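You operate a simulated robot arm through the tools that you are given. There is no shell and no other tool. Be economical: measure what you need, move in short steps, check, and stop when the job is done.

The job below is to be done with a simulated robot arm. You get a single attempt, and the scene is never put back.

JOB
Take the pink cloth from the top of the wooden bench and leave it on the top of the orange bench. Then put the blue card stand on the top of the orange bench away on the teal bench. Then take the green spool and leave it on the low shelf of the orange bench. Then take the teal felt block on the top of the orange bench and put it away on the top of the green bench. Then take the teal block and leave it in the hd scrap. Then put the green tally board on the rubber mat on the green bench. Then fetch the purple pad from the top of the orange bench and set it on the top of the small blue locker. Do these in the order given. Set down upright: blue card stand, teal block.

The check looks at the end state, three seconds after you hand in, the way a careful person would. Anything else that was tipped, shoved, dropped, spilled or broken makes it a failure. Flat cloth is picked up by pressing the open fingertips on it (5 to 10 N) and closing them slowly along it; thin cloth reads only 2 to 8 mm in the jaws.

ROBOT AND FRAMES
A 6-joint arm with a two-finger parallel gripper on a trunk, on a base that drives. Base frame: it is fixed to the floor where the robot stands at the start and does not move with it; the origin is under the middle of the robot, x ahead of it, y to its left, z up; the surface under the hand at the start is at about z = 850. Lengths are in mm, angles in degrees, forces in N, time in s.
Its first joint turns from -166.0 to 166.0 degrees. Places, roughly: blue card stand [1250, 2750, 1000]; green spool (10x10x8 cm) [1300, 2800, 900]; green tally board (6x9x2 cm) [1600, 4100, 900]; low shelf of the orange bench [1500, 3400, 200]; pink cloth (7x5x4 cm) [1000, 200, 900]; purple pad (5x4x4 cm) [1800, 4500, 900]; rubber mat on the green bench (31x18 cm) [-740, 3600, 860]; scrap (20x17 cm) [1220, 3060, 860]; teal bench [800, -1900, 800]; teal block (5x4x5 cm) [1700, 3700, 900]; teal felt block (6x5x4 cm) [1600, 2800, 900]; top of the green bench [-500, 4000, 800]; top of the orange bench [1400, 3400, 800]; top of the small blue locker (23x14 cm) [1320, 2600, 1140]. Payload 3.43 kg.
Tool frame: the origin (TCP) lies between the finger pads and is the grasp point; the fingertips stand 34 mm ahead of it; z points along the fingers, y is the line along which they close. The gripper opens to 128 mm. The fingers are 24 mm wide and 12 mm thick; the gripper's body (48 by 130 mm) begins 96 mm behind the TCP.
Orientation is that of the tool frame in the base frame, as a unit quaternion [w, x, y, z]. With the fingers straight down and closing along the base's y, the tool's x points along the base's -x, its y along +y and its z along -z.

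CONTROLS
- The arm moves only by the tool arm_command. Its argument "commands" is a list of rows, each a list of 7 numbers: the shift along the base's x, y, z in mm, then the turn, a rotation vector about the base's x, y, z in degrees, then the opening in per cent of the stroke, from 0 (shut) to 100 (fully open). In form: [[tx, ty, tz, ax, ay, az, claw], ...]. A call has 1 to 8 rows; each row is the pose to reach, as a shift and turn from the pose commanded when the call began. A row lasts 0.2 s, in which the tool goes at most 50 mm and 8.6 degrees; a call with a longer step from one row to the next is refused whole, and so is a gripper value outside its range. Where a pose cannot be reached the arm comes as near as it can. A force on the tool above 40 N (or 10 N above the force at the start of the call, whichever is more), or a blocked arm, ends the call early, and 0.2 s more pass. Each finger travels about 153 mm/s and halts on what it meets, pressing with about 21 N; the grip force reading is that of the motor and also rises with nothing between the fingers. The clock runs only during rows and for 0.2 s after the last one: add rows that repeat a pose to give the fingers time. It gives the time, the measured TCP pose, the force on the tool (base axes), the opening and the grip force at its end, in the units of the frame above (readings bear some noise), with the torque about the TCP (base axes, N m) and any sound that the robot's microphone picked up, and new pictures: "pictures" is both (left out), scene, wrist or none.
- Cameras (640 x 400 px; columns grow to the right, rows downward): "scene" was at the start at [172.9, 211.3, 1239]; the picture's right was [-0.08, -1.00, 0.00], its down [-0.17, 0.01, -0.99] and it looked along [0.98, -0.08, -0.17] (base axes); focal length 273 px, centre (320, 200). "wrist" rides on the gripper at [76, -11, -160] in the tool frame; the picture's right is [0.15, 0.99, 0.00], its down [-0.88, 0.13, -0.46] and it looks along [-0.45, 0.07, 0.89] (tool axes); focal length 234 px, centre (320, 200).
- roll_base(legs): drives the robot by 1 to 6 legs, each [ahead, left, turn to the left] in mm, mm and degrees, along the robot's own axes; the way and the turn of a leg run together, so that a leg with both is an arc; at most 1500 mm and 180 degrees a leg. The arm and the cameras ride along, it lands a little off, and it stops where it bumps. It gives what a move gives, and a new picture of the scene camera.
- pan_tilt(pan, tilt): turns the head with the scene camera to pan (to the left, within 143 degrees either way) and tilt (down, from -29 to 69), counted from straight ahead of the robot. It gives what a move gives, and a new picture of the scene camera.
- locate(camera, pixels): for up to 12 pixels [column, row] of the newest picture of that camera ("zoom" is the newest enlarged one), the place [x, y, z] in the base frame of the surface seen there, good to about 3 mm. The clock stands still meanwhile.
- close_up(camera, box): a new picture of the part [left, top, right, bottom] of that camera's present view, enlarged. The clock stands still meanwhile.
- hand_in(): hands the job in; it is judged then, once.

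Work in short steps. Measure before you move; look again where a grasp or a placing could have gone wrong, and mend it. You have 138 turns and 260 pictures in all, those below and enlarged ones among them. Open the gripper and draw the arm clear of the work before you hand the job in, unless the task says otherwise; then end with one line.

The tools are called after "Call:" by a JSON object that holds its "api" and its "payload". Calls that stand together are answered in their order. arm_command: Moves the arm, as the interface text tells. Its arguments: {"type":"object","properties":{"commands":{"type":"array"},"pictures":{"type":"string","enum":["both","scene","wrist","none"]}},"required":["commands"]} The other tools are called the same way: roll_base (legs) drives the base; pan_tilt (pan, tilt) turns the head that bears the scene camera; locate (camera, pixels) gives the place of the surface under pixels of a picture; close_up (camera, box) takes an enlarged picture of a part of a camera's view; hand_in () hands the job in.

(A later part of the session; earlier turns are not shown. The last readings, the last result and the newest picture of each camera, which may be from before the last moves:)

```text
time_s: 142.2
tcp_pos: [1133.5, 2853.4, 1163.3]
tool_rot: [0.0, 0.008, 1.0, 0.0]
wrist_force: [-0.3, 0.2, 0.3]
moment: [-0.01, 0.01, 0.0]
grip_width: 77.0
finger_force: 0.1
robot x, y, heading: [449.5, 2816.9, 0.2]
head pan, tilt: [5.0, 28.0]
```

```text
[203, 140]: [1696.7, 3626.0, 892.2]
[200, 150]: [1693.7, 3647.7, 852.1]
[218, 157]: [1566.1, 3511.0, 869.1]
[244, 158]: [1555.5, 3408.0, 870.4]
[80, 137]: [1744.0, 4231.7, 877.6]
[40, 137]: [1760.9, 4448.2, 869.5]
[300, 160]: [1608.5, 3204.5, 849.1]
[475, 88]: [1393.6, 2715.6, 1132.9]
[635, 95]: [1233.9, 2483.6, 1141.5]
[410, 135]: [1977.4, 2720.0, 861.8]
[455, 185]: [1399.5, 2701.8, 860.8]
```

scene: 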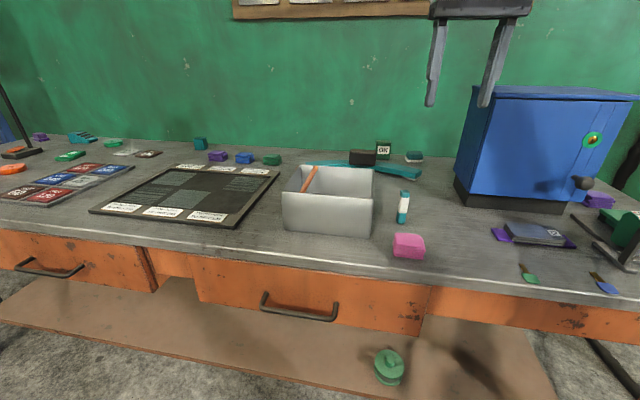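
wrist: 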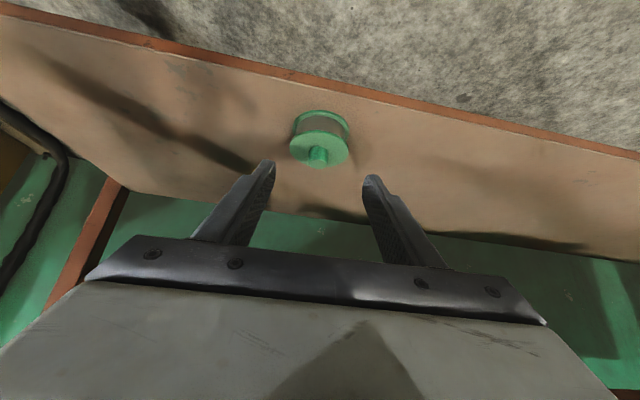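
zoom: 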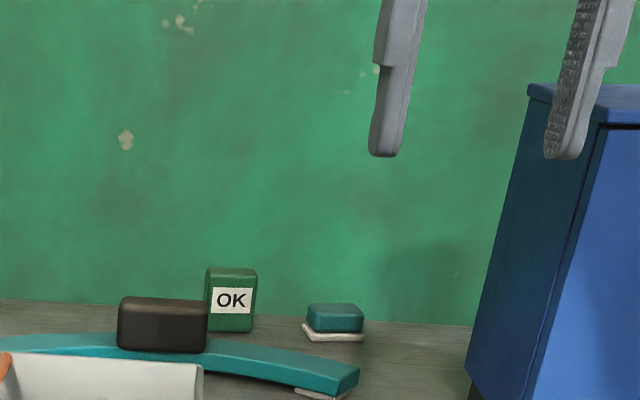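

The block sits at x≈1625–1670, y 2742–2803, top 884. To stay clear of the locker I'll approach from the left: drive ahead and left, then tilt 40° with an -8° yaw.

Call:
{"api": "roll_base", "payload": {"legs": [[70, 180, 0]]}}

Call:
{"api": "arm_command", "payload": {"commands": [[40, -25, 0, -0.56, -7.99, -1.53, 70], [80, -50, 0, -1.12, -15.98, -3.07, 80], [120, -75, 0, -1.67, -23.96, -4.6, 80], [160, -100, 0, -2.23, -31.95, -6.14, 80], [200, -125, 0, -2.79, -39.94, -7.67, 80], [240, -150, 0, -2.79, -39.94, -7.67, 80], [280, -175, 0, -2.79, -39.94, -7.67, 80], [320, -200, 0, -2.79, -39.94, -7.67, 80]], "pictures": "both"}}

```text
time_s: 143.8
tcp_pos: [1205.9, 3034.3, 1163.1]
tool_rot: [0.001, 0.007, 1.0, 0.001]
wrist_force: [0.2, -0.7, 0.7]
moment: [0.02, -0.01, 0.02]
grip_width: 76.6
finger_force: 0.1
robot x, y, heading: [521.7, 2996.5, -0.0]
head pan, tilt: [5.0, 28.0]
```

scene: 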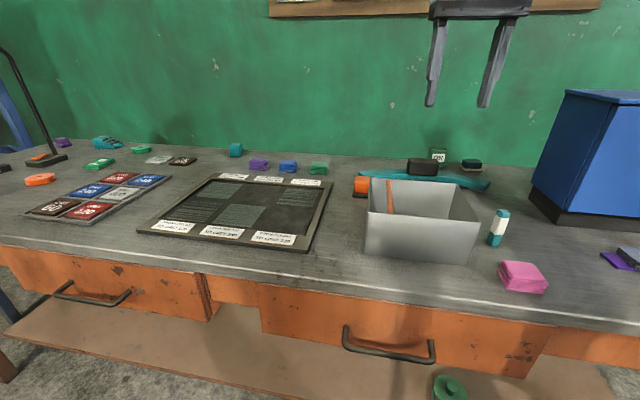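

```text
time_s: 145.6
tcp_pos: [1524.2, 2836.1, 1165.0]
tool_rot: [0.344, 0.072, 0.936, -0.021]
wrist_force: [0.0, 0.8, 1.4]
moment: [0.01, -0.02, -0.03]
grip_width: 102.3
finger_force: 0.1
robot x, y, heading: [521.6, 2994.9, -0.1]
head pan, tilt: [5.0, 28.0]
```

scene: 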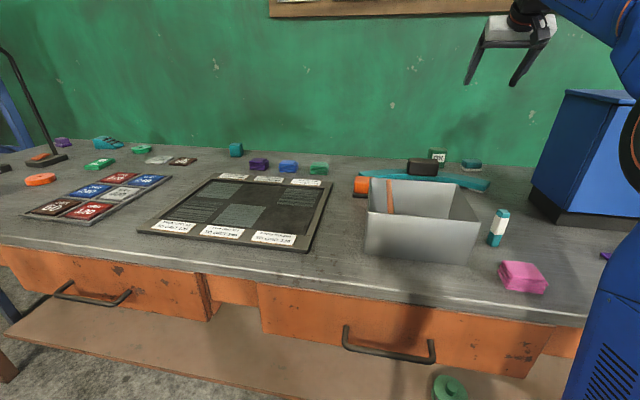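
wrist: 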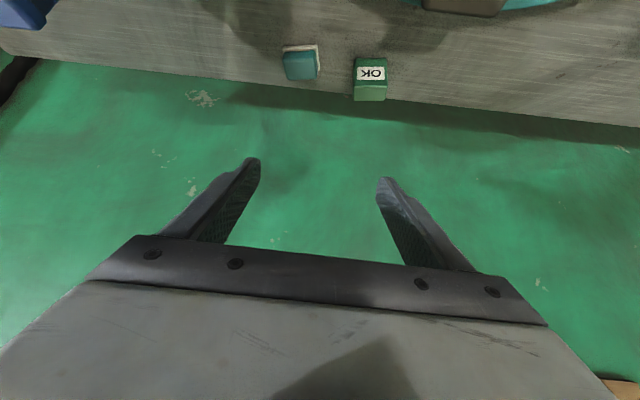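

The wall is close behind the block. I'll measure wall and block from here.

Call:
{"api": "locate", "payload": {"camera": "wrist", "pixels": [[300, 85], [340, 92], [220, 90], [285, 60], [317, 58], [288, 78], [316, 76], [301, 66], [300, 120], [283, 48], [318, 47]]}}

```text
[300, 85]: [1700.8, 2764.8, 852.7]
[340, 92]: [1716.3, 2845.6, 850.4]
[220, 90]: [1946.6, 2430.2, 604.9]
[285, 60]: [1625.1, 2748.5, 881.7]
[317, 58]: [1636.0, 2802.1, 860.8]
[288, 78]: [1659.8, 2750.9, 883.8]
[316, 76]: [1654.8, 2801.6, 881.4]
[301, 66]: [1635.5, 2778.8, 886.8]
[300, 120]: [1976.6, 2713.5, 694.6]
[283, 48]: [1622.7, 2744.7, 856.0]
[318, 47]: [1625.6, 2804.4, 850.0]
```

No wall trouble (it's at x≈1977). Block centre is (1643,2774). I'll move over it and descend.

Call:
{"api": "arm_command", "payload": {"commands": [[40, -22, 0, 0, 0, 0, 70], [80, -45, 0, 0, 0, 0, 70], [107, -60, -20, 0, 0, 0, 70], [107, -60, -65, 0, 0, 0, 70], [107, -60, -110, 0, 0, 0, 70], [107, -60, -155, 0, 0, 0, 70], [107, -60, -195, 0, 0, 0, 70], [107, -60, -195, 0, 0, 0, 70]]}}

```text
time_s: 147.4
tcp_pos: [1631.3, 2772.0, 966.1]
tool_rot: [0.342, 0.072, 0.937, -0.021]
wrist_force: [0.6, 0.2, 0.0]
moment: [-0.03, 0.03, 0.0]
grip_width: 89.6
finger_force: 0.0
robot x, y, heading: [523.6, 2996.3, 0.1]
head pan, tilt: [5.0, 28.0]
```

scene: 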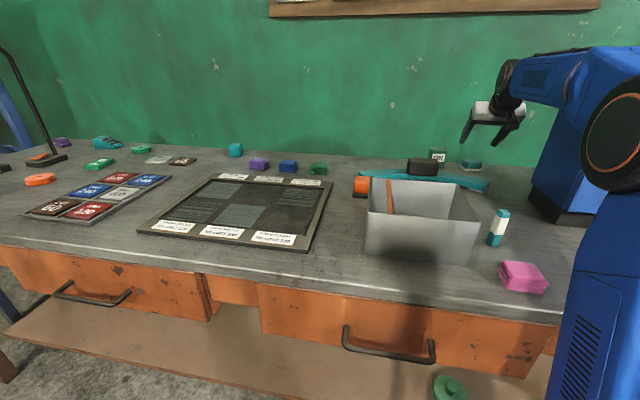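
wrist: 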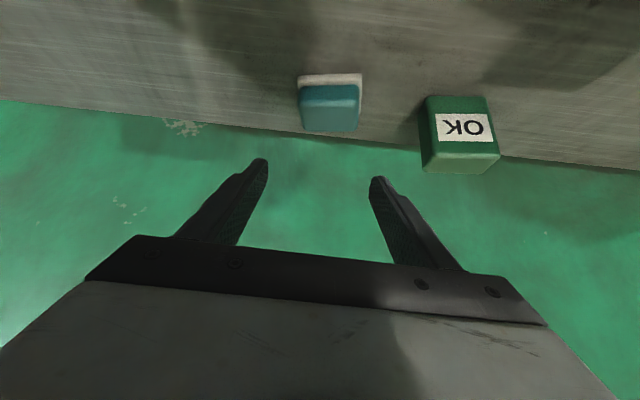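

Before the last descent I'll check the forearm against the locker, and the OK box's edge.

Call:
{"api": "locate", "payload": {"camera": "scene", "pixels": [[550, 105], [570, 112], [582, 120], [520, 90], [560, 150], [532, 190]]}}

Call:
{"api": "locate", "payload": {"camera": "wrist", "pixels": [[302, 90], [358, 88], [305, 128], [357, 130], [427, 150], [330, 100], [423, 105]]}}

Call:
{"api": "close_up", "payload": {"camera": "scene", "box": [440, 40, 640, 220]}}

```text
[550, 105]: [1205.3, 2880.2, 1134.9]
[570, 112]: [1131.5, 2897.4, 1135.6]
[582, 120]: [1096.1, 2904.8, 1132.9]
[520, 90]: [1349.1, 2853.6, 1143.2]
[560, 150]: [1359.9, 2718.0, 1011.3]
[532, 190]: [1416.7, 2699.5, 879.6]
```

```text
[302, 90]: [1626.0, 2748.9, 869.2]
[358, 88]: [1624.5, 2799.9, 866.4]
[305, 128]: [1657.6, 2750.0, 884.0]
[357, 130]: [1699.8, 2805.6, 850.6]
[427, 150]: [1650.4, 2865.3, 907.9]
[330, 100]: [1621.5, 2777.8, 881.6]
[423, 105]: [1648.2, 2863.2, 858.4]
```

```text
2.22 times, centred on (540, 130) of scene
```

zoom: 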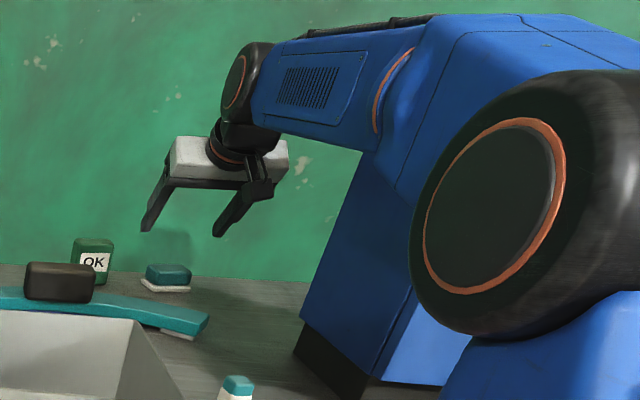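

The forearm's right side keeps ≥20 mm from the locker face (y≈2717). I'll descend to z≈887 and close.

Call:
{"api": "arm_command", "payload": {"commands": [[0, 3, -30, 0, 0, 0, 70], [0, 3, -55, 0, 0, 0, 70], [0, 3, -72, 0, 0, 0, 70], [0, 3, -79, 0, 0, 0, 70], [0, 3, -79, 0, 0, 0, 55], [0, 3, -79, 0, 0, 0, 40], [0, 3, -79, 0, 0, 0, 25], [0, 3, -79, 0, 0, 0, 25]]}}

```text
time_s: 149.2
tcp_pos: [1631.7, 2778.1, 889.6]
tool_rot: [0.342, 0.072, 0.937, -0.022]
wrist_force: [0.6, -0.4, 0.8]
moment: [-0.08, -0.02, -0.03]
grip_width: 59.0
finger_force: 20.3
robot x, y, heading: [519.1, 2996.0, -0.1]
head pan, tilt: [5.0, 28.0]
```

scene: 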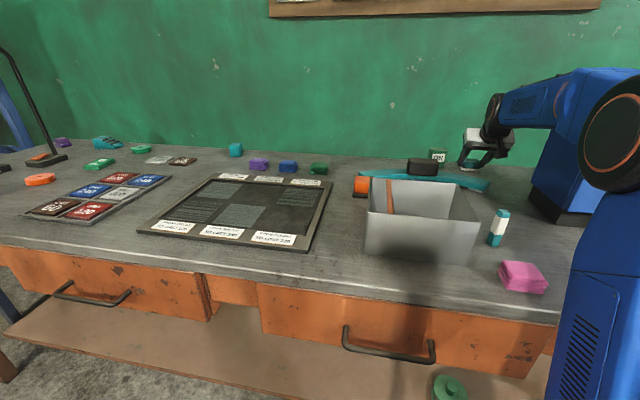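
wrist: 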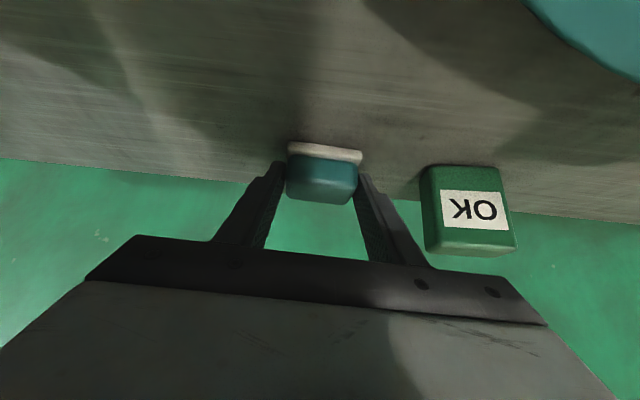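

The block is gripped at 59 mm. I'll lift straight up, then retreat.

Call:
{"api": "arm_command", "payload": {"commands": [[0, 0, 15, 0, 0, 0, 25], [0, 0, 55, 0, 0, 0, 25], [0, 0, 100, 0, 0, 0, 25], [0, 0, 145, 0, 0, 0, 25], [0, 0, 190, 0, 0, 0, 25], [0, 0, 235, 0, 0, 0, 25], [-30, 20, 265, 0, 0, 0, 25], [-70, 45, 275, 0, 0, 0, 25]], "pictures": "both"}}

```text
time_s: 151.0
tcp_pos: [1558.3, 2824.1, 1159.8]
tool_rot: [0.34, 0.073, 0.937, -0.022]
wrist_force: [1.3, -0.6, -2.4]
moment: [0.02, 0.0, -0.01]
grip_width: 59.3
finger_force: 21.1
robot x, y, heading: [518.9, 2997.2, -0.4]
head pan, tilt: [5.0, 28.0]
```

scene: 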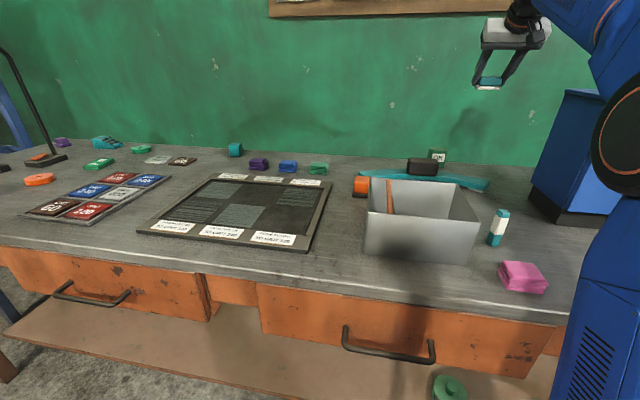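
wrist: 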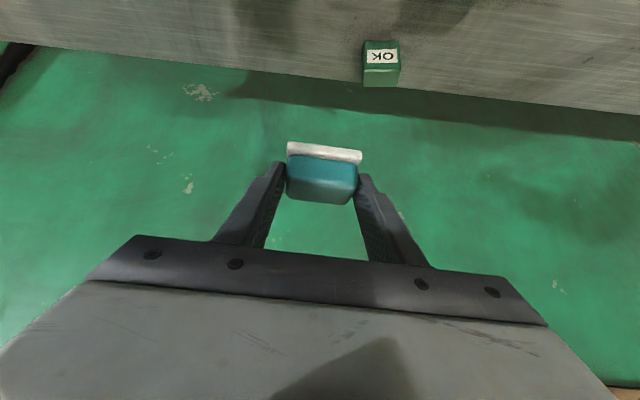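

Lifted. I'll retract the arm (keeping its tilt), then drive to the aisle centre and turn to the green bench.

Call:
{"api": "arm_command", "payload": {"commands": [[-45, 15, 5, 0, 0, 0, 25], [-90, 30, 5, 0, 0, 0, 25], [-135, 45, 5, 0, 0, 0, 25], [-180, 60, 5, 0, 0, 0, 25], [-225, 75, 5, 0, 0, 0, 25], [-270, 90, 5, 0, 0, 0, 25], [-315, 105, 5, 0, 0, 0, 25], [-360, 120, 5, 0, 0, 0, 25]], "pictures": "none"}}

Call:
{"api": "arm_command", "payload": {"commands": [[-45, 10, 0, 0, 0, 0, 25], [-90, 20, 0, 0, 0, 0, 25], [-135, 30, 0, 0, 0, 0, 25], [-180, 40, 0, 0, 0, 0, 25]], "pictures": "none"}}

Call:
{"api": "roll_base", "payload": {"legs": [[-70, 0, 0], [0, 500, 0]]}}

Call:
{"api": "pan_tilt", "payload": {"pan": 120, "tilt": 25}}

```text
time_s: 152.8
tcp_pos: [1202.7, 2946.7, 1166.0]
tool_rot: [0.342, 0.072, 0.937, -0.022]
wrist_force: [0.1, 0.2, -1.4]
moment: [-0.01, 0.06, 0.05]
grip_width: 59.3
finger_force: 21.1
robot x, y, heading: [514.9, 2992.9, 0.1]
head pan, tilt: [5.0, 28.0]
```

```text
time_s: 153.8
tcp_pos: [1026.4, 2982.7, 1168.6]
tool_rot: [0.342, 0.074, 0.937, -0.023]
wrist_force: [0.4, 0.9, -1.8]
moment: [-0.07, 0.01, -0.05]
grip_width: 59.2
finger_force: 21.6
robot x, y, heading: [521.9, 2995.0, -0.0]
head pan, tilt: [5.0, 28.0]
```

```text
time_s: 157.3
tcp_pos: [950.2, 3488.9, 1167.1]
tool_rot: [0.342, 0.065, 0.937, -0.019]
wrist_force: [-0.3, -1.0, -1.3]
moment: [0.0, 0.0, 0.0]
grip_width: 59.2
finger_force: 20.7
robot x, y, heading: [445.8, 3497.1, 1.0]
head pan, tilt: [5.0, 28.0]
```

scene: 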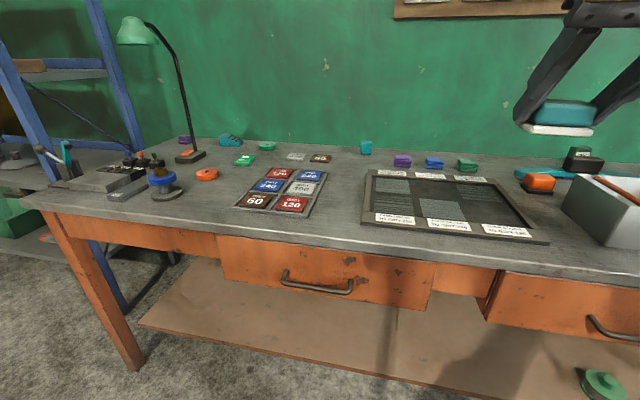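

```text
time_s: 159.3
tcp_pos: [949.9, 3489.0, 1168.4]
tool_rot: [0.342, 0.066, 0.937, -0.019]
wrist_force: [0.5, 0.5, -0.2]
moment: [-0.02, 0.02, 0.02]
grip_width: 59.3
finger_force: 21.0
robot x, y, heading: [445.5, 3495.6, 0.8]
head pan, tilt: [120.0, 25.0]
```

scene: 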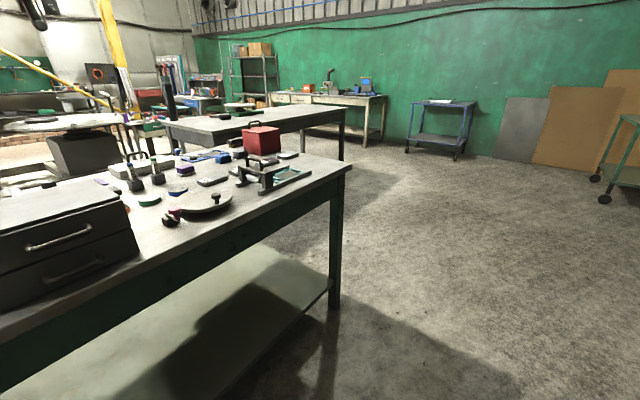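

The aisle is wide enough. I'll turn to face the green bench.

Call:
{"api": "roll_base", "payload": {"legs": [[0, 0, 179]]}}

Call:
{"api": "pan_tilt", "payload": {"pan": 0, "tilt": 28}}

```text
time_s: 167.2
tcp_pos: [-57.2, 3464.3, 1167.7]
tool_rot: [-0.007, 0.939, -0.031, -0.343]
wrist_force: [-0.4, -0.7, -0.3]
moment: [0.01, 0.0, -0.02]
grip_width: 59.1
finger_force: 20.9
robot x, y, heading: [446.4, 3494.4, -175.1]
head pan, tilt: [120.0, 25.0]
```

scene: 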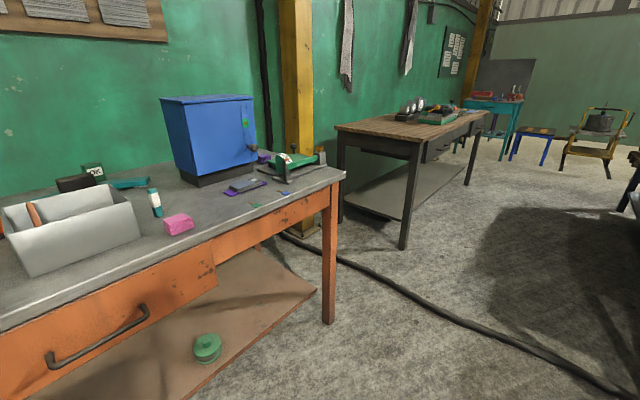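

```text
time_s: 169.2
tcp_pos: [-58.4, 3465.7, 1168.3]
tool_rot: [-0.007, 0.939, -0.031, -0.343]
wrist_force: [0.1, -0.3, -1.0]
moment: [-0.02, 0.03, 0.01]
grip_width: 59.3
finger_force: 20.5
robot x, y, heading: [446.6, 3494.0, -174.9]
head pan, tilt: [0.0, 28.0]
```

scene: 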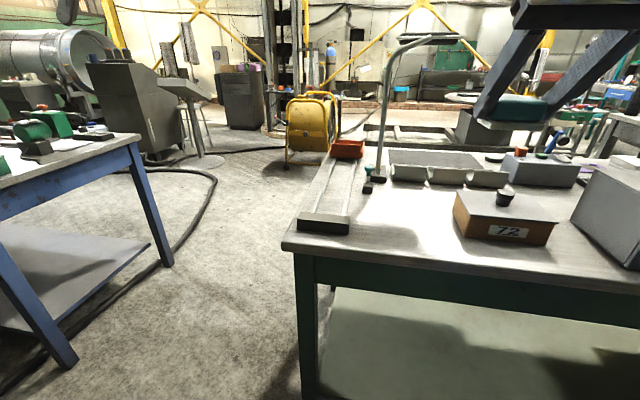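

Now I'm facing the green bench. I'll locate free surface and look a bit further right.

Call:
{"api": "locate", "payload": {"camera": "scene", "pixels": [[385, 230], [420, 200], [410, 240], [350, 215], [455, 232], [392, 180], [295, 248], [320, 222], [480, 205], [500, 240], [440, 195], [300, 345]]}}

Call:
{"api": "pan_tilt", "payload": {"pan": -45, "tilt": 28}}

```text
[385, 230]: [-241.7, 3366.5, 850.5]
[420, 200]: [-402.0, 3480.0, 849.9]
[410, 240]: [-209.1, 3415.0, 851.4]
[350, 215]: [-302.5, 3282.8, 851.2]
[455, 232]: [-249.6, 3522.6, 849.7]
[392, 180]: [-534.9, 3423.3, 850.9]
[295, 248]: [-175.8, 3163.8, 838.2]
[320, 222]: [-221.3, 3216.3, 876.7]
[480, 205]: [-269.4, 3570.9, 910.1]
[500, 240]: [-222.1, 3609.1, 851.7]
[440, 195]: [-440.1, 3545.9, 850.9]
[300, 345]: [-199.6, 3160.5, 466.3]
```

```text
time_s: 170.3
tcp_pos: [-57.0, 3465.4, 1168.9]
tool_rot: [-0.007, 0.939, -0.032, -0.342]
wrist_force: [0.4, 0.0, -1.4]
moment: [0.0, 0.02, -0.02]
grip_width: 59.3
finger_force: 21.0
robot x, y, heading: [445.9, 3495.1, -174.9]
head pan, tilt: [-45.0, 28.0]
```

scene: 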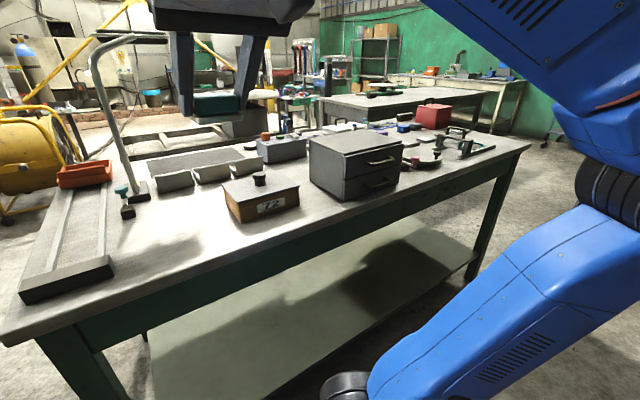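

The front area around (-290,3410) is free. I'll set the felt block there at the same tilt.

Call:
{"api": "arm_command", "payload": {"commands": [[-40, -10, -20, 0, 0, 0, 25], [-80, -20, -40, 0, 0, 0, 25], [-120, -30, -65, 0, 0, 0, 25], [-160, -40, -90, 0, 0, 0, 25], [-195, -47, -120, 0, 0, 0, 25], [-225, -52, -155, 0, 0, 0, 25], [-225, -52, -200, 0, 0, 0, 25], [-225, -52, -235, 0, 0, 0, 25]]}}

```text
time_s: 172.1
tcp_pos: [-284.2, 3410.5, 932.2]
tool_rot: [-0.006, 0.939, -0.032, -0.343]
wrist_force: [0.0, -0.3, -1.5]
moment: [0.0, -0.03, 0.0]
grip_width: 59.1
finger_force: 21.3
robot x, y, heading: [448.1, 3493.9, -174.8]
head pan, tilt: [-45.0, 28.0]
```

scene: 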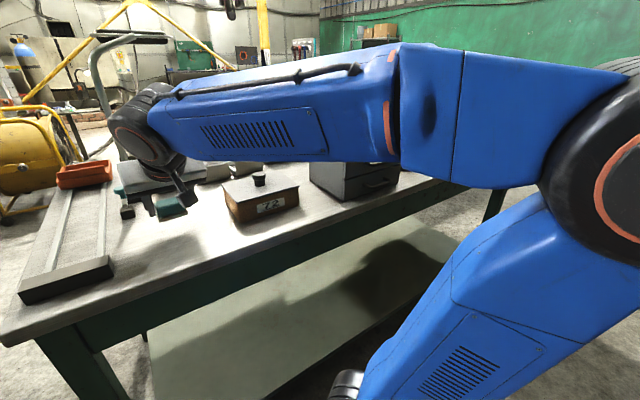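
wrist: 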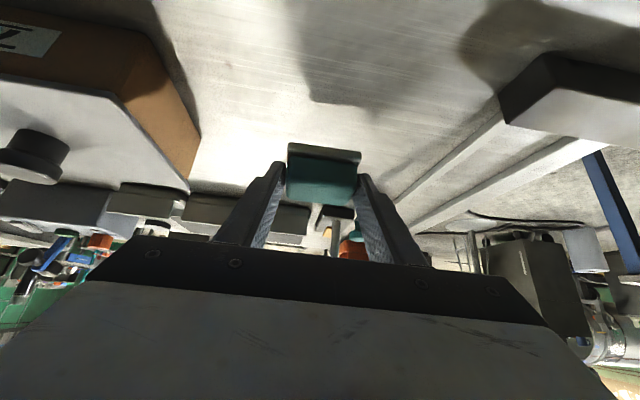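

Clear. I'll lower about 42 mm to contact.

Call:
{"api": "arm_command", "payload": {"commands": [[0, 0, -20, 0, 0, 0, 25], [0, 0, -34, 0, 0, 0, 25], [0, 0, -40, 0, 0, 0, 25], [0, 0, -43, 0, 0, 0, 25], [0, 0, -43, 0, 0, 0, 25]], "pictures": "wrist"}}

```text
time_s: 173.3
tcp_pos: [-283.3, 3410.6, 889.1]
tool_rot: [-0.006, 0.939, -0.031, -0.343]
wrist_force: [-0.4, -0.3, -1.2]
moment: [0.02, -0.02, -0.02]
grip_width: 59.3
finger_force: 20.7
robot x, y, heading: [442.1, 3498.4, -175.0]
head pan, tilt: [-45.0, 28.0]
```

wrist: 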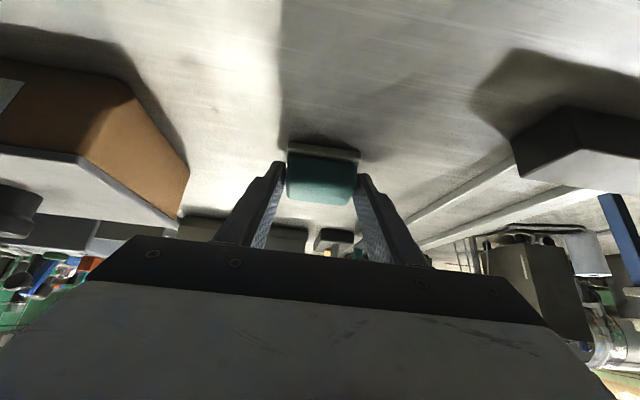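

Call:
{"api": "arm_command", "payload": {"commands": [[0, 0, -1.5, 0, 0, 0, 25], [0, 0, -3, 0, 0, 0, 25], [0, 0, -3, 0, 0, 0, 25]], "pictures": "none"}}

```text
time_s: 174.1
tcp_pos: [-280.9, 3411.9, 887.7]
tool_rot: [-0.006, 0.938, -0.031, -0.345]
wrist_force: [-2.4, -5.3, 17.0]
moment: [0.03, 0.18, 0.08]
grip_width: 59.6
finger_force: 20.5
robot x, y, heading: [445.7, 3494.9, -175.1]
head pan, tilt: [-45.0, 28.0]
```

In contact. I'll open, then withdraw along the tool axis (back towards +x and up).

Call:
{"api": "arm_command", "payload": {"commands": [[0, 0, 1, 0, 0, 0, 50], [0, 0, 1, 0, 0, 0, 65], [0, 0, 1, 0, 0, 0, 65], [20, 0, 25, 0, 0, 0, 65], [45, 0, 60, 0, 0, 0, 65], [60, 0, 105, 0, 0, 0, 65], [60, 0, 150, 0, 0, 0, 65], [60, 0, 195, 0, 0, 0, 65]]}}

```text
time_s: 175.9
tcp_pos: [-224.3, 3413.3, 1082.4]
tool_rot: [-0.007, 0.939, -0.032, -0.343]
wrist_force: [0.1, 0.9, 0.9]
moment: [-0.03, -0.02, 0.01]
grip_width: 83.0
finger_force: 0.0
robot x, y, heading: [443.8, 3495.0, -175.1]
head pan, tilt: [-45.0, 28.0]
```

scene: 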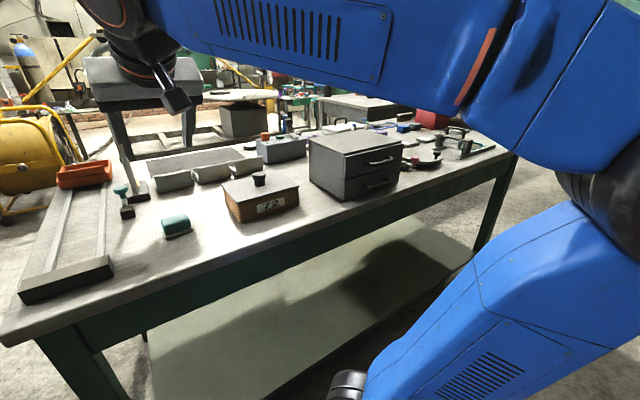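
wrist: 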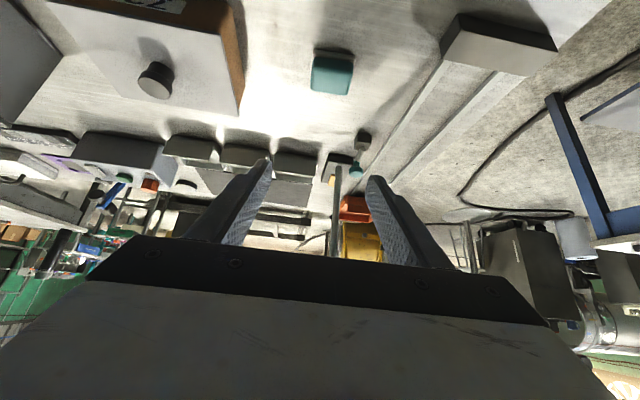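

The felt block is placed. While here, I'll locate the rubber mat for later.

Call:
{"api": "close_up", "payload": {"camera": "scene", "box": [100, 110, 340, 260]}}

Call:
{"api": "locate", "payload": {"camera": "scene", "pixels": [[150, 165], [225, 150], [200, 157], [180, 175], [240, 160], [180, 220], [300, 135], [345, 130]]}}

```text
2.67 times, centred on (220, 185) of scene
```

zoom: 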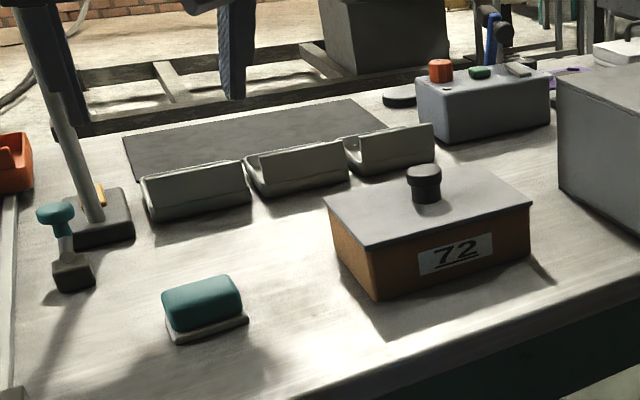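

```text
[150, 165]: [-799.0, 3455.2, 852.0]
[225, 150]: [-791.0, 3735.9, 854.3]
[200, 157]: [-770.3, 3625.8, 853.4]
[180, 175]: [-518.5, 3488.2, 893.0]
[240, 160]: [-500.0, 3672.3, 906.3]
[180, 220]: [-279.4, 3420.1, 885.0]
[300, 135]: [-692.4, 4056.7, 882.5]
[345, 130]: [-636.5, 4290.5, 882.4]
```

The mat is the grey patch behind the bins (x≈-770, y 3450–3750, z 853). Now I'll retract and turn back for the teal block.

Call:
{"api": "arm_command", "payload": {"commands": [[45, 15, 20, 0, 0, 0, 65], [90, 30, 40, 0, 0, 0, 65], [135, 40, 65, 0, 0, 0, 65], [170, 50, 90, 0, 0, 0, 65]], "pictures": "none"}}

Call:
{"api": "roll_base", "payload": {"legs": [[0, 0, 175], [70, 0, 0]]}}

Call:
{"api": "pan_tilt", "payload": {"pan": 0, "tilt": 28}}

```text
refused: row 1 steps farther than a row can; nothing moved
```

```text
time_s: 184.0
tcp_pos: [1189.5, 3487.3, 1083.7]
tool_rot: [0.34, 0.091, 0.935, -0.029]
wrist_force: [-0.5, 0.7, 0.0]
moment: [0.01, 0.02, 0.02]
grip_width: 83.2
finger_force: 0.0
robot x, y, heading: [517.9, 3495.4, -2.5]
head pan, tilt: [-45.0, 28.0]
```

scene: 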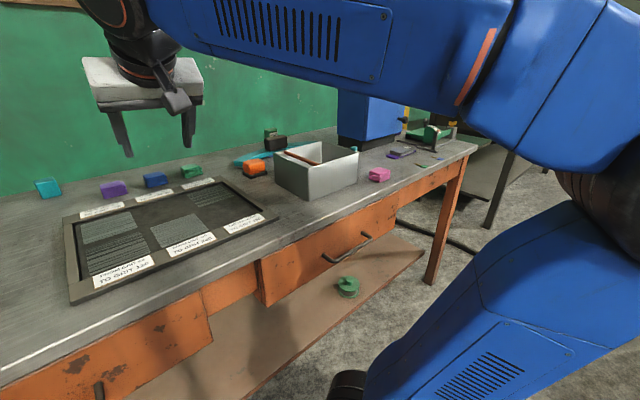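

```text
time_s: 185.1
tcp_pos: [1190.0, 3486.3, 1082.7]
tool_rot: [0.342, 0.092, 0.935, -0.029]
wrist_force: [0.3, 0.5, 0.2]
moment: [0.02, 0.01, 0.01]
grip_width: 83.0
finger_force: 0.1
robot x, y, heading: [514.0, 3489.6, -2.3]
head pan, tilt: [0.0, 28.0]
```

scene: 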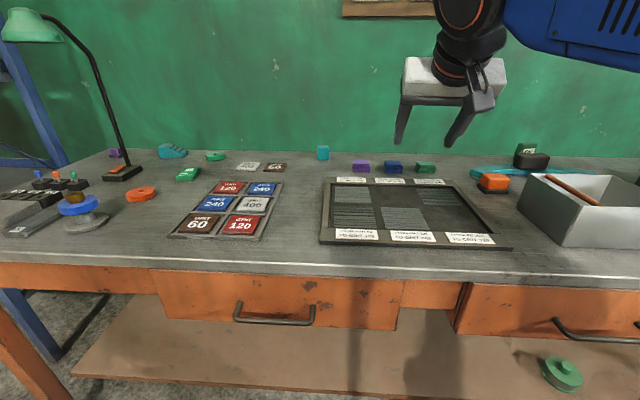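

The arm rode out further than planned, but nothing was hit. Next I'll zoom in on the teal block and the other coloured items.

Call:
{"api": "close_up", "payload": {"camera": "scene", "box": [290, 130, 450, 230]}}

Call:
{"api": "locate", "payload": {"camera": "zoom", "pixels": [[110, 65], [155, 65], [112, 112], [152, 115], [132, 67], [132, 90], [250, 130], [410, 140]]}}

Call:
{"api": "close_up", "payload": {"camera": "scene", "box": [90, 130, 310, 230]}}

```text
4.00 times, centred on (370, 180) of scene
```

zoom: 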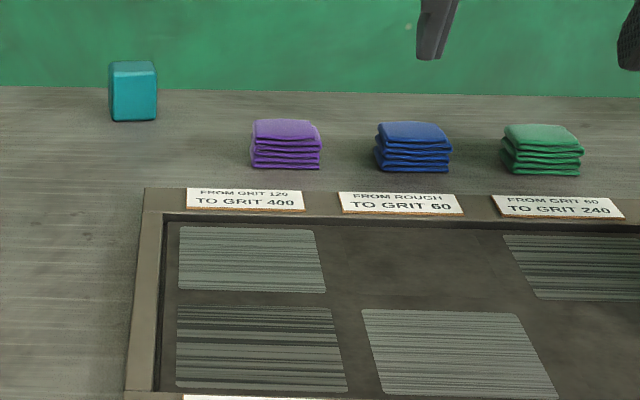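

```text
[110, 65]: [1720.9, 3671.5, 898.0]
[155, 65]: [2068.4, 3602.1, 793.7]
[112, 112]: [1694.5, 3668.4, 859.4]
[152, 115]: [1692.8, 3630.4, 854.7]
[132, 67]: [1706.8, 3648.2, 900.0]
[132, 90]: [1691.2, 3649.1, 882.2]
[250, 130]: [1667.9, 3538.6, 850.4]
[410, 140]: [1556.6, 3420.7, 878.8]
```

```text
2.91 times, centred on (200, 180) of scene
```

zoom: 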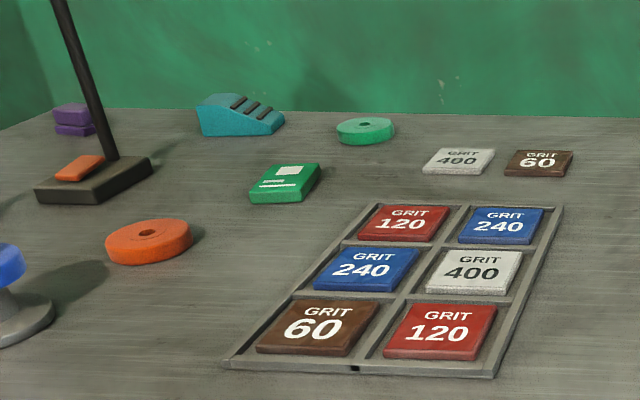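

Teal block: centre ≈(1713,3650), 44 mm wide in y, top 900. I'll drive closer so a smaller tilt (25°) suffices, which suits the box later.

Call:
{"api": "roll_base", "payload": {"legs": [[135, 60, 2.3]]}}

Call:
{"api": "arm_command", "payload": {"commands": [[40, 0, 10, 0.58, 4.97, 2.3, 65], [80, 10, 20, 1.15, 9.95, 4.6, 65], [120, 20, 20, 1.73, 14.92, 6.9, 65], [160, 30, 10, 1.73, 14.92, 6.9, 65], [200, 40, 0, 1.73, 14.92, 6.9, 65], [240, 50, -10, 1.73, 14.92, 6.9, 65], [280, 60, -20, 1.73, 14.92, 6.9, 65]]}}

```text
time_s: 186.4
tcp_pos: [1323.6, 3576.5, 1082.0]
tool_rot: [0.342, 0.071, 0.937, -0.022]
wrist_force: [0.5, 0.3, -0.9]
moment: [0.0, 0.01, -0.01]
grip_width: 83.2
finger_force: 0.0
robot x, y, heading: [646.6, 3550.0, 0.5]
head pan, tilt: [0.0, 28.0]
```

scene: 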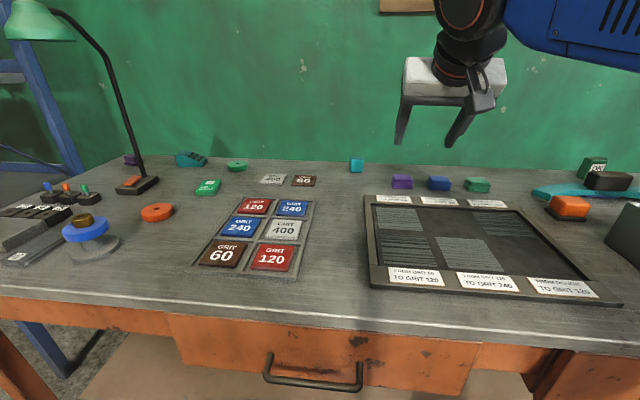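

```text
time_s: 188.0
tcp_pos: [1601.6, 3638.3, 1063.1]
tool_rot: [0.218, 0.016, 0.976, 0.005]
wrist_force: [-0.9, -0.1, 0.9]
moment: [0.04, -0.04, 0.03]
grip_width: 83.1
finger_force: 0.1
robot x, y, heading: [646.3, 3550.6, 0.3]
head pan, tilt: [0.0, 28.0]
```

scene: 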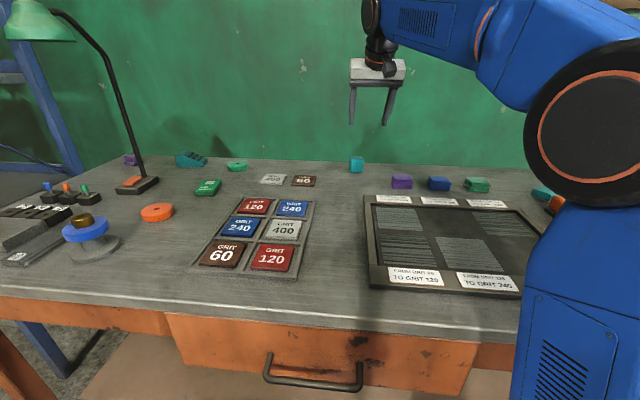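
wrist: 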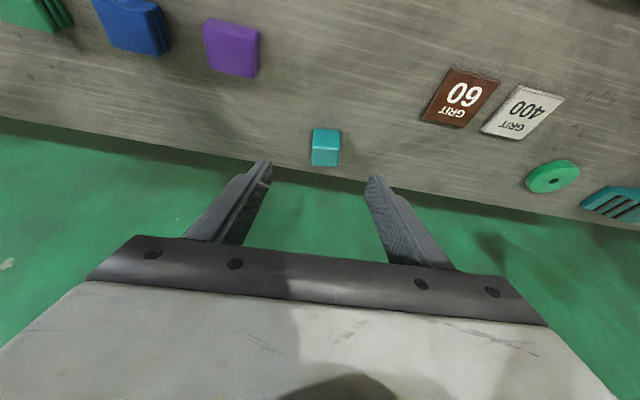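

The tool is aligned on the block, seen at wrist (325,147). I'll measure it from here.

Call:
{"api": "locate", "payload": {"camera": "wrist", "pixels": [[314, 132], [338, 132], [313, 160], [337, 162], [325, 148], [325, 138]]}}

```text
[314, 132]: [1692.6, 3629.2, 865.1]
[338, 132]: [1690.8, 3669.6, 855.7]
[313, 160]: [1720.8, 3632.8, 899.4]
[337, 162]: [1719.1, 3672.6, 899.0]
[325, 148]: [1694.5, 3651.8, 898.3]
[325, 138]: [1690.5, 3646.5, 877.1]
```

Call:
{"api": "arm_command", "payload": {"commands": [[45, 6, 0, 0, 0, 0, 65], [90, 12, 0, 0, 0, 0, 65], [98, 13, -40, 0, 0, 0, 65], [98, 13, -85, 0, 0, 0, 65], [98, 13, -125, 0, 0, 0, 65], [98, 13, -155, 0, 0, 0, 65], [98, 13, -168, 0, 0, 0, 65], [98, 13, -168, 0, 0, 0, 65]]}}

```text
time_s: 189.8
tcp_pos: [1702.4, 3652.0, 895.4]
tool_rot: [0.217, 0.016, 0.976, 0.004]
wrist_force: [-0.1, 0.1, 0.1]
moment: [-0.01, 0.0, 0.01]
grip_width: 83.4
finger_force: 0.1
robot x, y, heading: [649.1, 3547.0, 0.4]
head pan, tilt: [0.0, 28.0]
```

scene: 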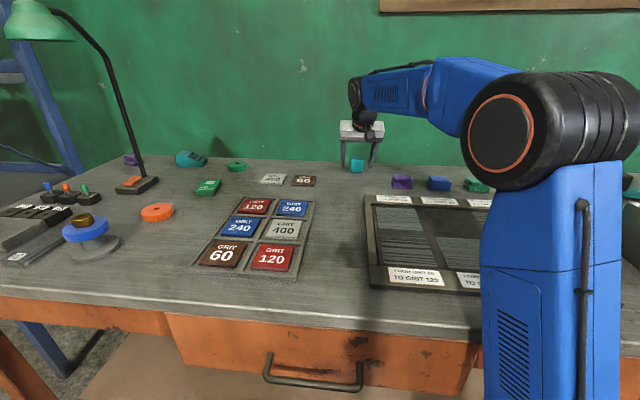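
wrist: 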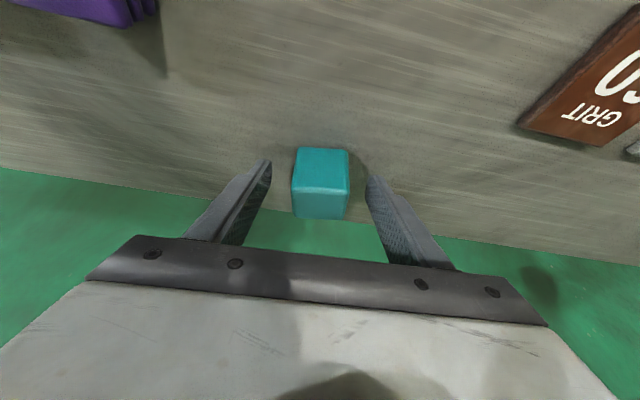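

The block is between the fingers. I'll close and lift.

Call:
{"api": "arm_command", "payload": {"commands": [[0, 0, 0, 0, 0, 0, 45], [0, 0, 0, 0, 0, 0, 30], [0, 0, 0, 0, 0, 0, 15], [0, 0, 0, 0, 0, 0, 15], [0, 0, 20, 0, 0, 0, 15], [0, 0, 60, 0, 0, 0, 15], [0, 0, 105, 0, 0, 0, 15], [0, 0, 150, 0, 0, 0, 15]]}}

```text
time_s: 191.6
tcp_pos: [1703.9, 3650.4, 1049.5]
tool_rot: [0.216, 0.016, 0.976, 0.005]
wrist_force: [0.2, -0.7, -3.2]
moment: [-0.01, 0.04, 0.02]
grip_width: 43.8
finger_force: 21.3
robot x, y, heading: [647.9, 3550.1, 0.5]
head pan, tilt: [0.0, 28.0]
```

scene: 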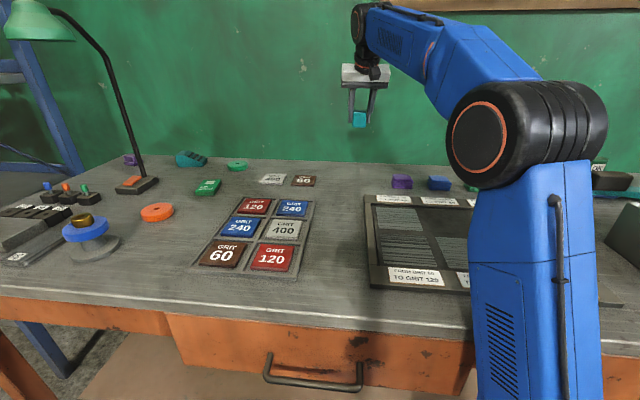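
wrist: 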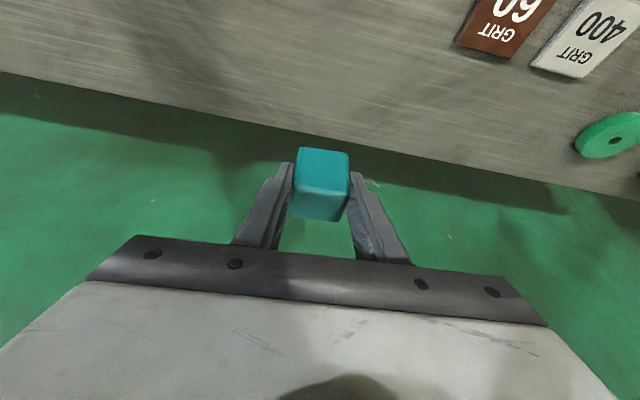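

Held at 44 mm. I'll retract and then drive right to the box.

Call:
{"api": "arm_command", "payload": {"commands": [[-30, 0, 30, 0, 0, 0, 15], [-70, -10, 50, 0, 0, 0, 15], [-115, -20, 60, 0, 0, 0, 15], [-160, -30, 70, 0, 0, 0, 15], [-205, -40, 70, 0, 0, 0, 15], [-250, -50, 70, 0, 0, 0, 15], [-295, -60, 70, 0, 0, 0, 15], [-340, -70, 70, 0, 0, 0, 15]], "pictures": "none"}}

Call:
{"api": "roll_base", "payload": {"legs": [[-170, 0, 0], [0, -470, 0]]}}

Call:
{"api": "pan_tilt", "payload": {"pan": 8, "tilt": 38}}

```text
time_s: 193.4
tcp_pos: [1363.6, 3580.0, 1112.4]
tool_rot: [0.217, 0.015, 0.976, 0.005]
wrist_force: [1.3, -0.9, -3.5]
moment: [-0.01, 0.06, -0.03]
grip_width: 43.9
finger_force: 20.6
robot x, y, heading: [645.3, 3548.8, 0.3]
head pan, tilt: [0.0, 28.0]
```

```text
time_s: 197.3
tcp_pos: [1197.5, 3109.3, 1113.3]
tool_rot: [0.218, 0.016, 0.976, 0.004]
wrist_force: [-0.3, -0.3, -3.0]
moment: [0.0, 0.05, 0.02]
grip_width: 43.6
finger_force: 21.0
robot x, y, heading: [482.6, 3079.0, 0.4]
head pan, tilt: [0.0, 28.0]
```

scene: 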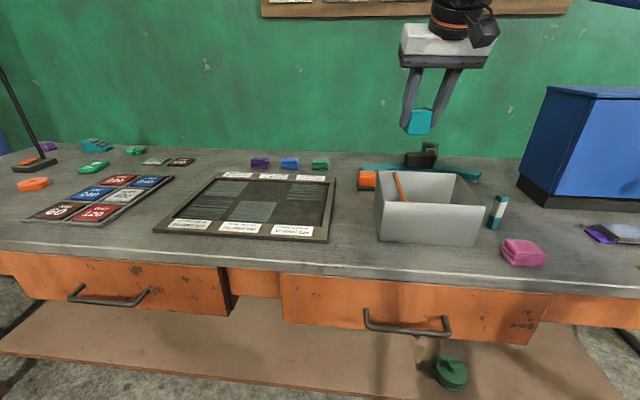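

```text
time_s: 198.0
tcp_pos: [1196.7, 3110.3, 1113.2]
tool_rot: [0.218, 0.015, 0.976, 0.005]
wrist_force: [-0.4, -0.1, -3.9]
moment: [0.01, 0.05, 0.0]
grip_width: 43.6
finger_force: 21.2
robot x, y, heading: [484.2, 3077.8, 0.1]
head pan, tilt: [8.0, 38.0]
```

scene: 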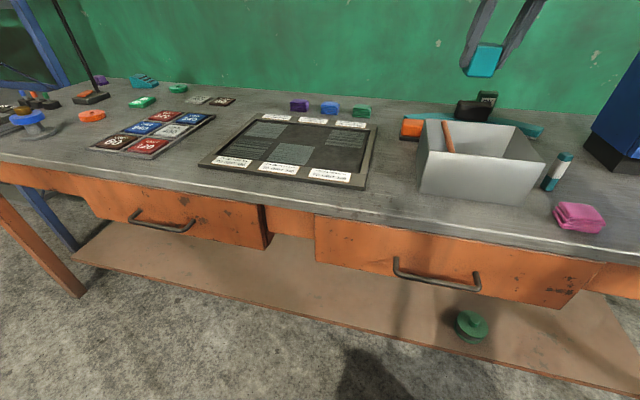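

I'll view the box interior from the wrist camera.

Call:
{"api": "close_up", "payload": {"camera": "wrist", "box": [160, 0, 480, 200]}}

Call:
{"api": "close_up", "payload": {"camera": "scene", "box": [390, 90, 570, 220]}}

```text
2.00 times, centred on (320, 100) of wrist
```

zoom: 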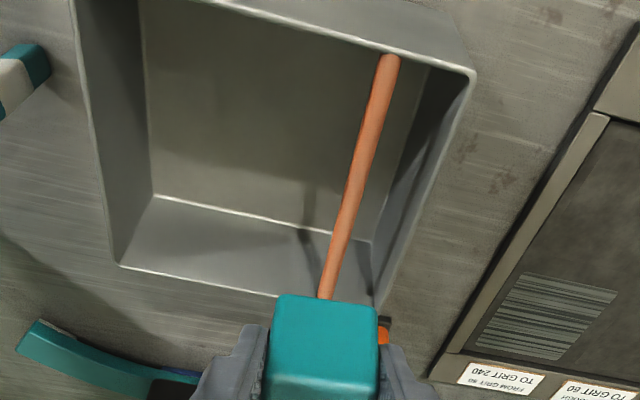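

```text
3.08 times, centred on (480, 155) of scene
```

zoom: 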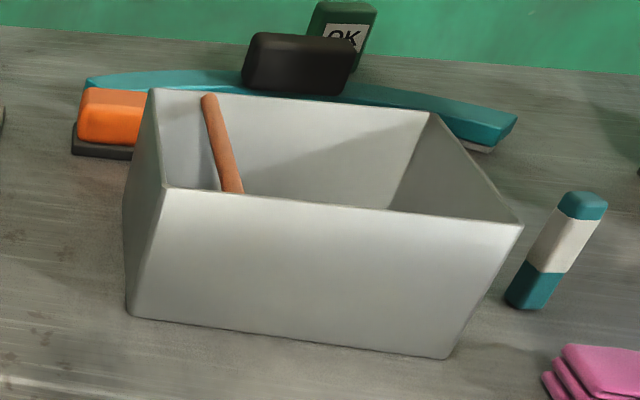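

I'll locate the floor, rim and stick.

Call:
{"api": "locate", "payload": {"camera": "wrist", "pixels": [[238, 99], [340, 119], [285, 50], [220, 132], [396, 37], [355, 31], [324, 142], [232, 20], [305, 8], [290, 80], [199, 20], [340, 85]]}}

Call:
{"api": "locate", "payload": {"camera": "zoom", "pixels": [[520, 225], [430, 113], [152, 90], [165, 188], [340, 205], [300, 100], [448, 355], [130, 312], [210, 97], [235, 190]]}}

```text
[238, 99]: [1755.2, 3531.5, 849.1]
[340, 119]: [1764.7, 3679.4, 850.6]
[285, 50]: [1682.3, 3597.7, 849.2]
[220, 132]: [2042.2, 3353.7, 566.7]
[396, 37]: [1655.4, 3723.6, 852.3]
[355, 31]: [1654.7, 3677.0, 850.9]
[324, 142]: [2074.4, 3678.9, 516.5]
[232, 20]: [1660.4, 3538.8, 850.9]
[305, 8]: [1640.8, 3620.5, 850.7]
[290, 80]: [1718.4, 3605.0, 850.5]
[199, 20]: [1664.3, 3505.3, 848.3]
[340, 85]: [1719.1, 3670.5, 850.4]
```

```text
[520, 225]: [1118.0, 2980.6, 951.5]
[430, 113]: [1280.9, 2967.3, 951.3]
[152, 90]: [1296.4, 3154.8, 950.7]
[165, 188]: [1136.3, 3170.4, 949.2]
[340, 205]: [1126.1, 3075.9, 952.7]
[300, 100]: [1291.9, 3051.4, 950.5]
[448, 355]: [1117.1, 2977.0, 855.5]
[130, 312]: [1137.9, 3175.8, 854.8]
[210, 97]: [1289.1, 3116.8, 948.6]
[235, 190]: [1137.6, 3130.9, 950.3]
```

The rim is at z 951, x≈1125–1288, y 2975–3160, with the stick in the left part (y>3105). I'll lower the block at y≈3040.

Call:
{"api": "arm_command", "payload": {"commands": [[0, -35, 0, 0, 0, 0, 15], [0, -70, 0, 0, 0, 0, 15], [0, -70, -40, 0, 0, 0, 15], [0, -70, -80, 0, 0, 0, 15], [0, -70, -100, 0, 0, 0, 15], [0, -70, -100, 0, 0, 0, 15]]}}

```text
time_s: 199.4
tcp_pos: [1199.1, 3039.8, 1012.0]
tool_rot: [0.218, 0.015, 0.976, 0.005]
wrist_force: [0.2, -0.6, -2.1]
moment: [-0.01, 0.06, 0.0]
grip_width: 43.7
finger_force: 21.0
robot x, y, heading: [481.4, 3079.9, 0.1]
head pan, tilt: [8.0, 38.0]
```

scene: 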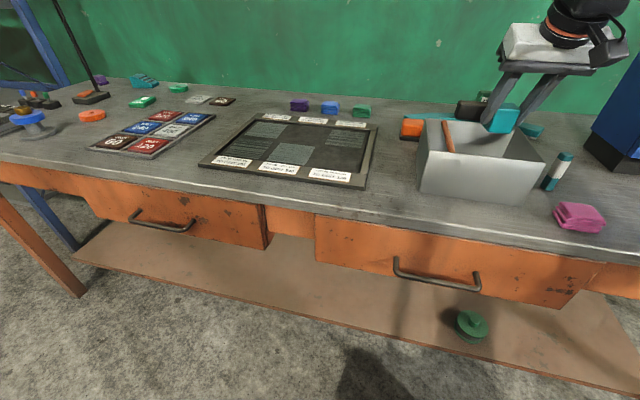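
wrist: 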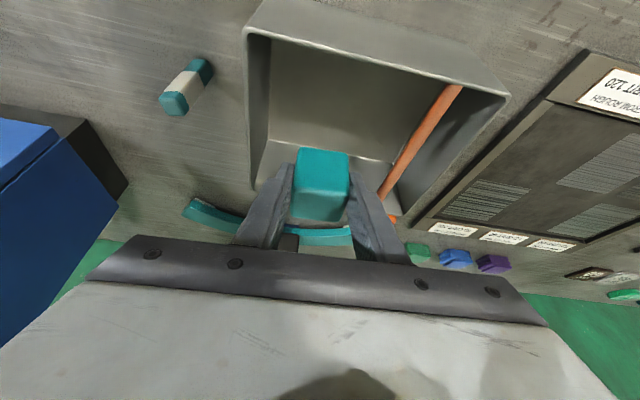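

Call:
{"api": "locate", "payload": {"camera": "wrist", "pixels": [[320, 90], [345, 120], [290, 110], [275, 143], [385, 162], [460, 88], [385, 192], [410, 145], [272, 60], [430, 105]]}}

```text
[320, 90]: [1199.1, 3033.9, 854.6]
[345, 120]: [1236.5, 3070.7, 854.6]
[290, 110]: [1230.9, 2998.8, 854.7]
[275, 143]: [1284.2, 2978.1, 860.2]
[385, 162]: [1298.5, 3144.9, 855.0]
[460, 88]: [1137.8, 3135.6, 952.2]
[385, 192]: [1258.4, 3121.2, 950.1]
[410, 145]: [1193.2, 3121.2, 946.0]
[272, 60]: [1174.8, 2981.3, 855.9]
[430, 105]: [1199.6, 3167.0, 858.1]
```

The floor is at 854.6, and the stick lies across the rim at y≈3117–3135. I'll descend at y≈3035 to z≈901.

Call:
{"api": "arm_command", "payload": {"commands": [[-2, -5, -30, 0, 0, 0, 15], [-2, -5, -65, 0, 0, 0, 15], [-2, -5, -95, 0, 0, 0, 15], [-2, -5, -108, 0, 0, 0, 15], [-2, -5, -111, 0, 0, 0, 15], [-2, -5, -111, 0, 0, 0, 15]]}}

```text
time_s: 200.8
tcp_pos: [1195.4, 3034.8, 903.6]
tool_rot: [0.218, 0.015, 0.976, 0.005]
wrist_force: [0.0, 0.2, -2.4]
moment: [0.06, 0.04, 0.01]
grip_width: 43.7
finger_force: 21.1
robot x, y, heading: [485.6, 3079.5, 0.2]
head pan, tilt: [8.0, 38.0]
```

scene: 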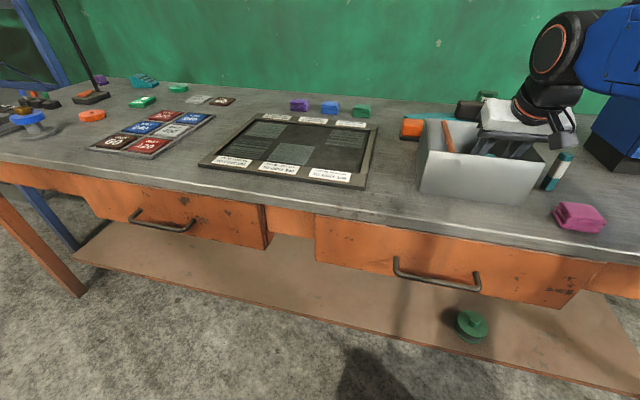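
wrist: 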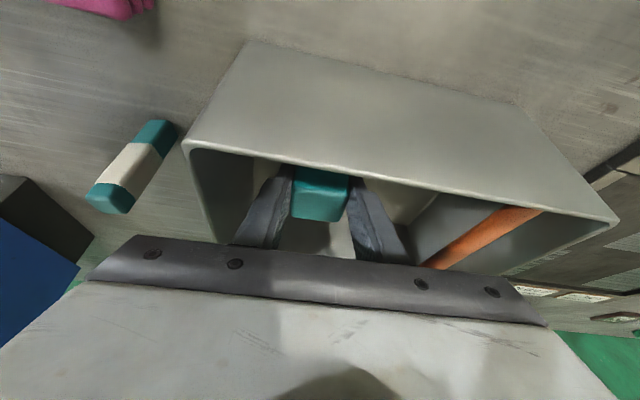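

Call:
{"api": "arm_command", "payload": {"commands": [[0, 0, -2, 0, 0, 0, 15], [0, 0, -4, 0, 0, 0, 15], [0, 0, -5, 0, 0, 0, 15], [0, 0, -5, 0, 0, 0, 15]], "pictures": "none"}}

```text
time_s: 201.8
tcp_pos: [1195.3, 3036.2, 898.3]
tool_rot: [0.218, 0.015, 0.976, 0.005]
wrist_force: [1.6, 1.8, 14.2]
moment: [-0.28, 0.1, 0.01]
grip_width: 43.7
finger_force: 21.2
robot x, y, heading: [485.0, 3081.2, 0.1]
head pan, tilt: [8.0, 38.0]
```

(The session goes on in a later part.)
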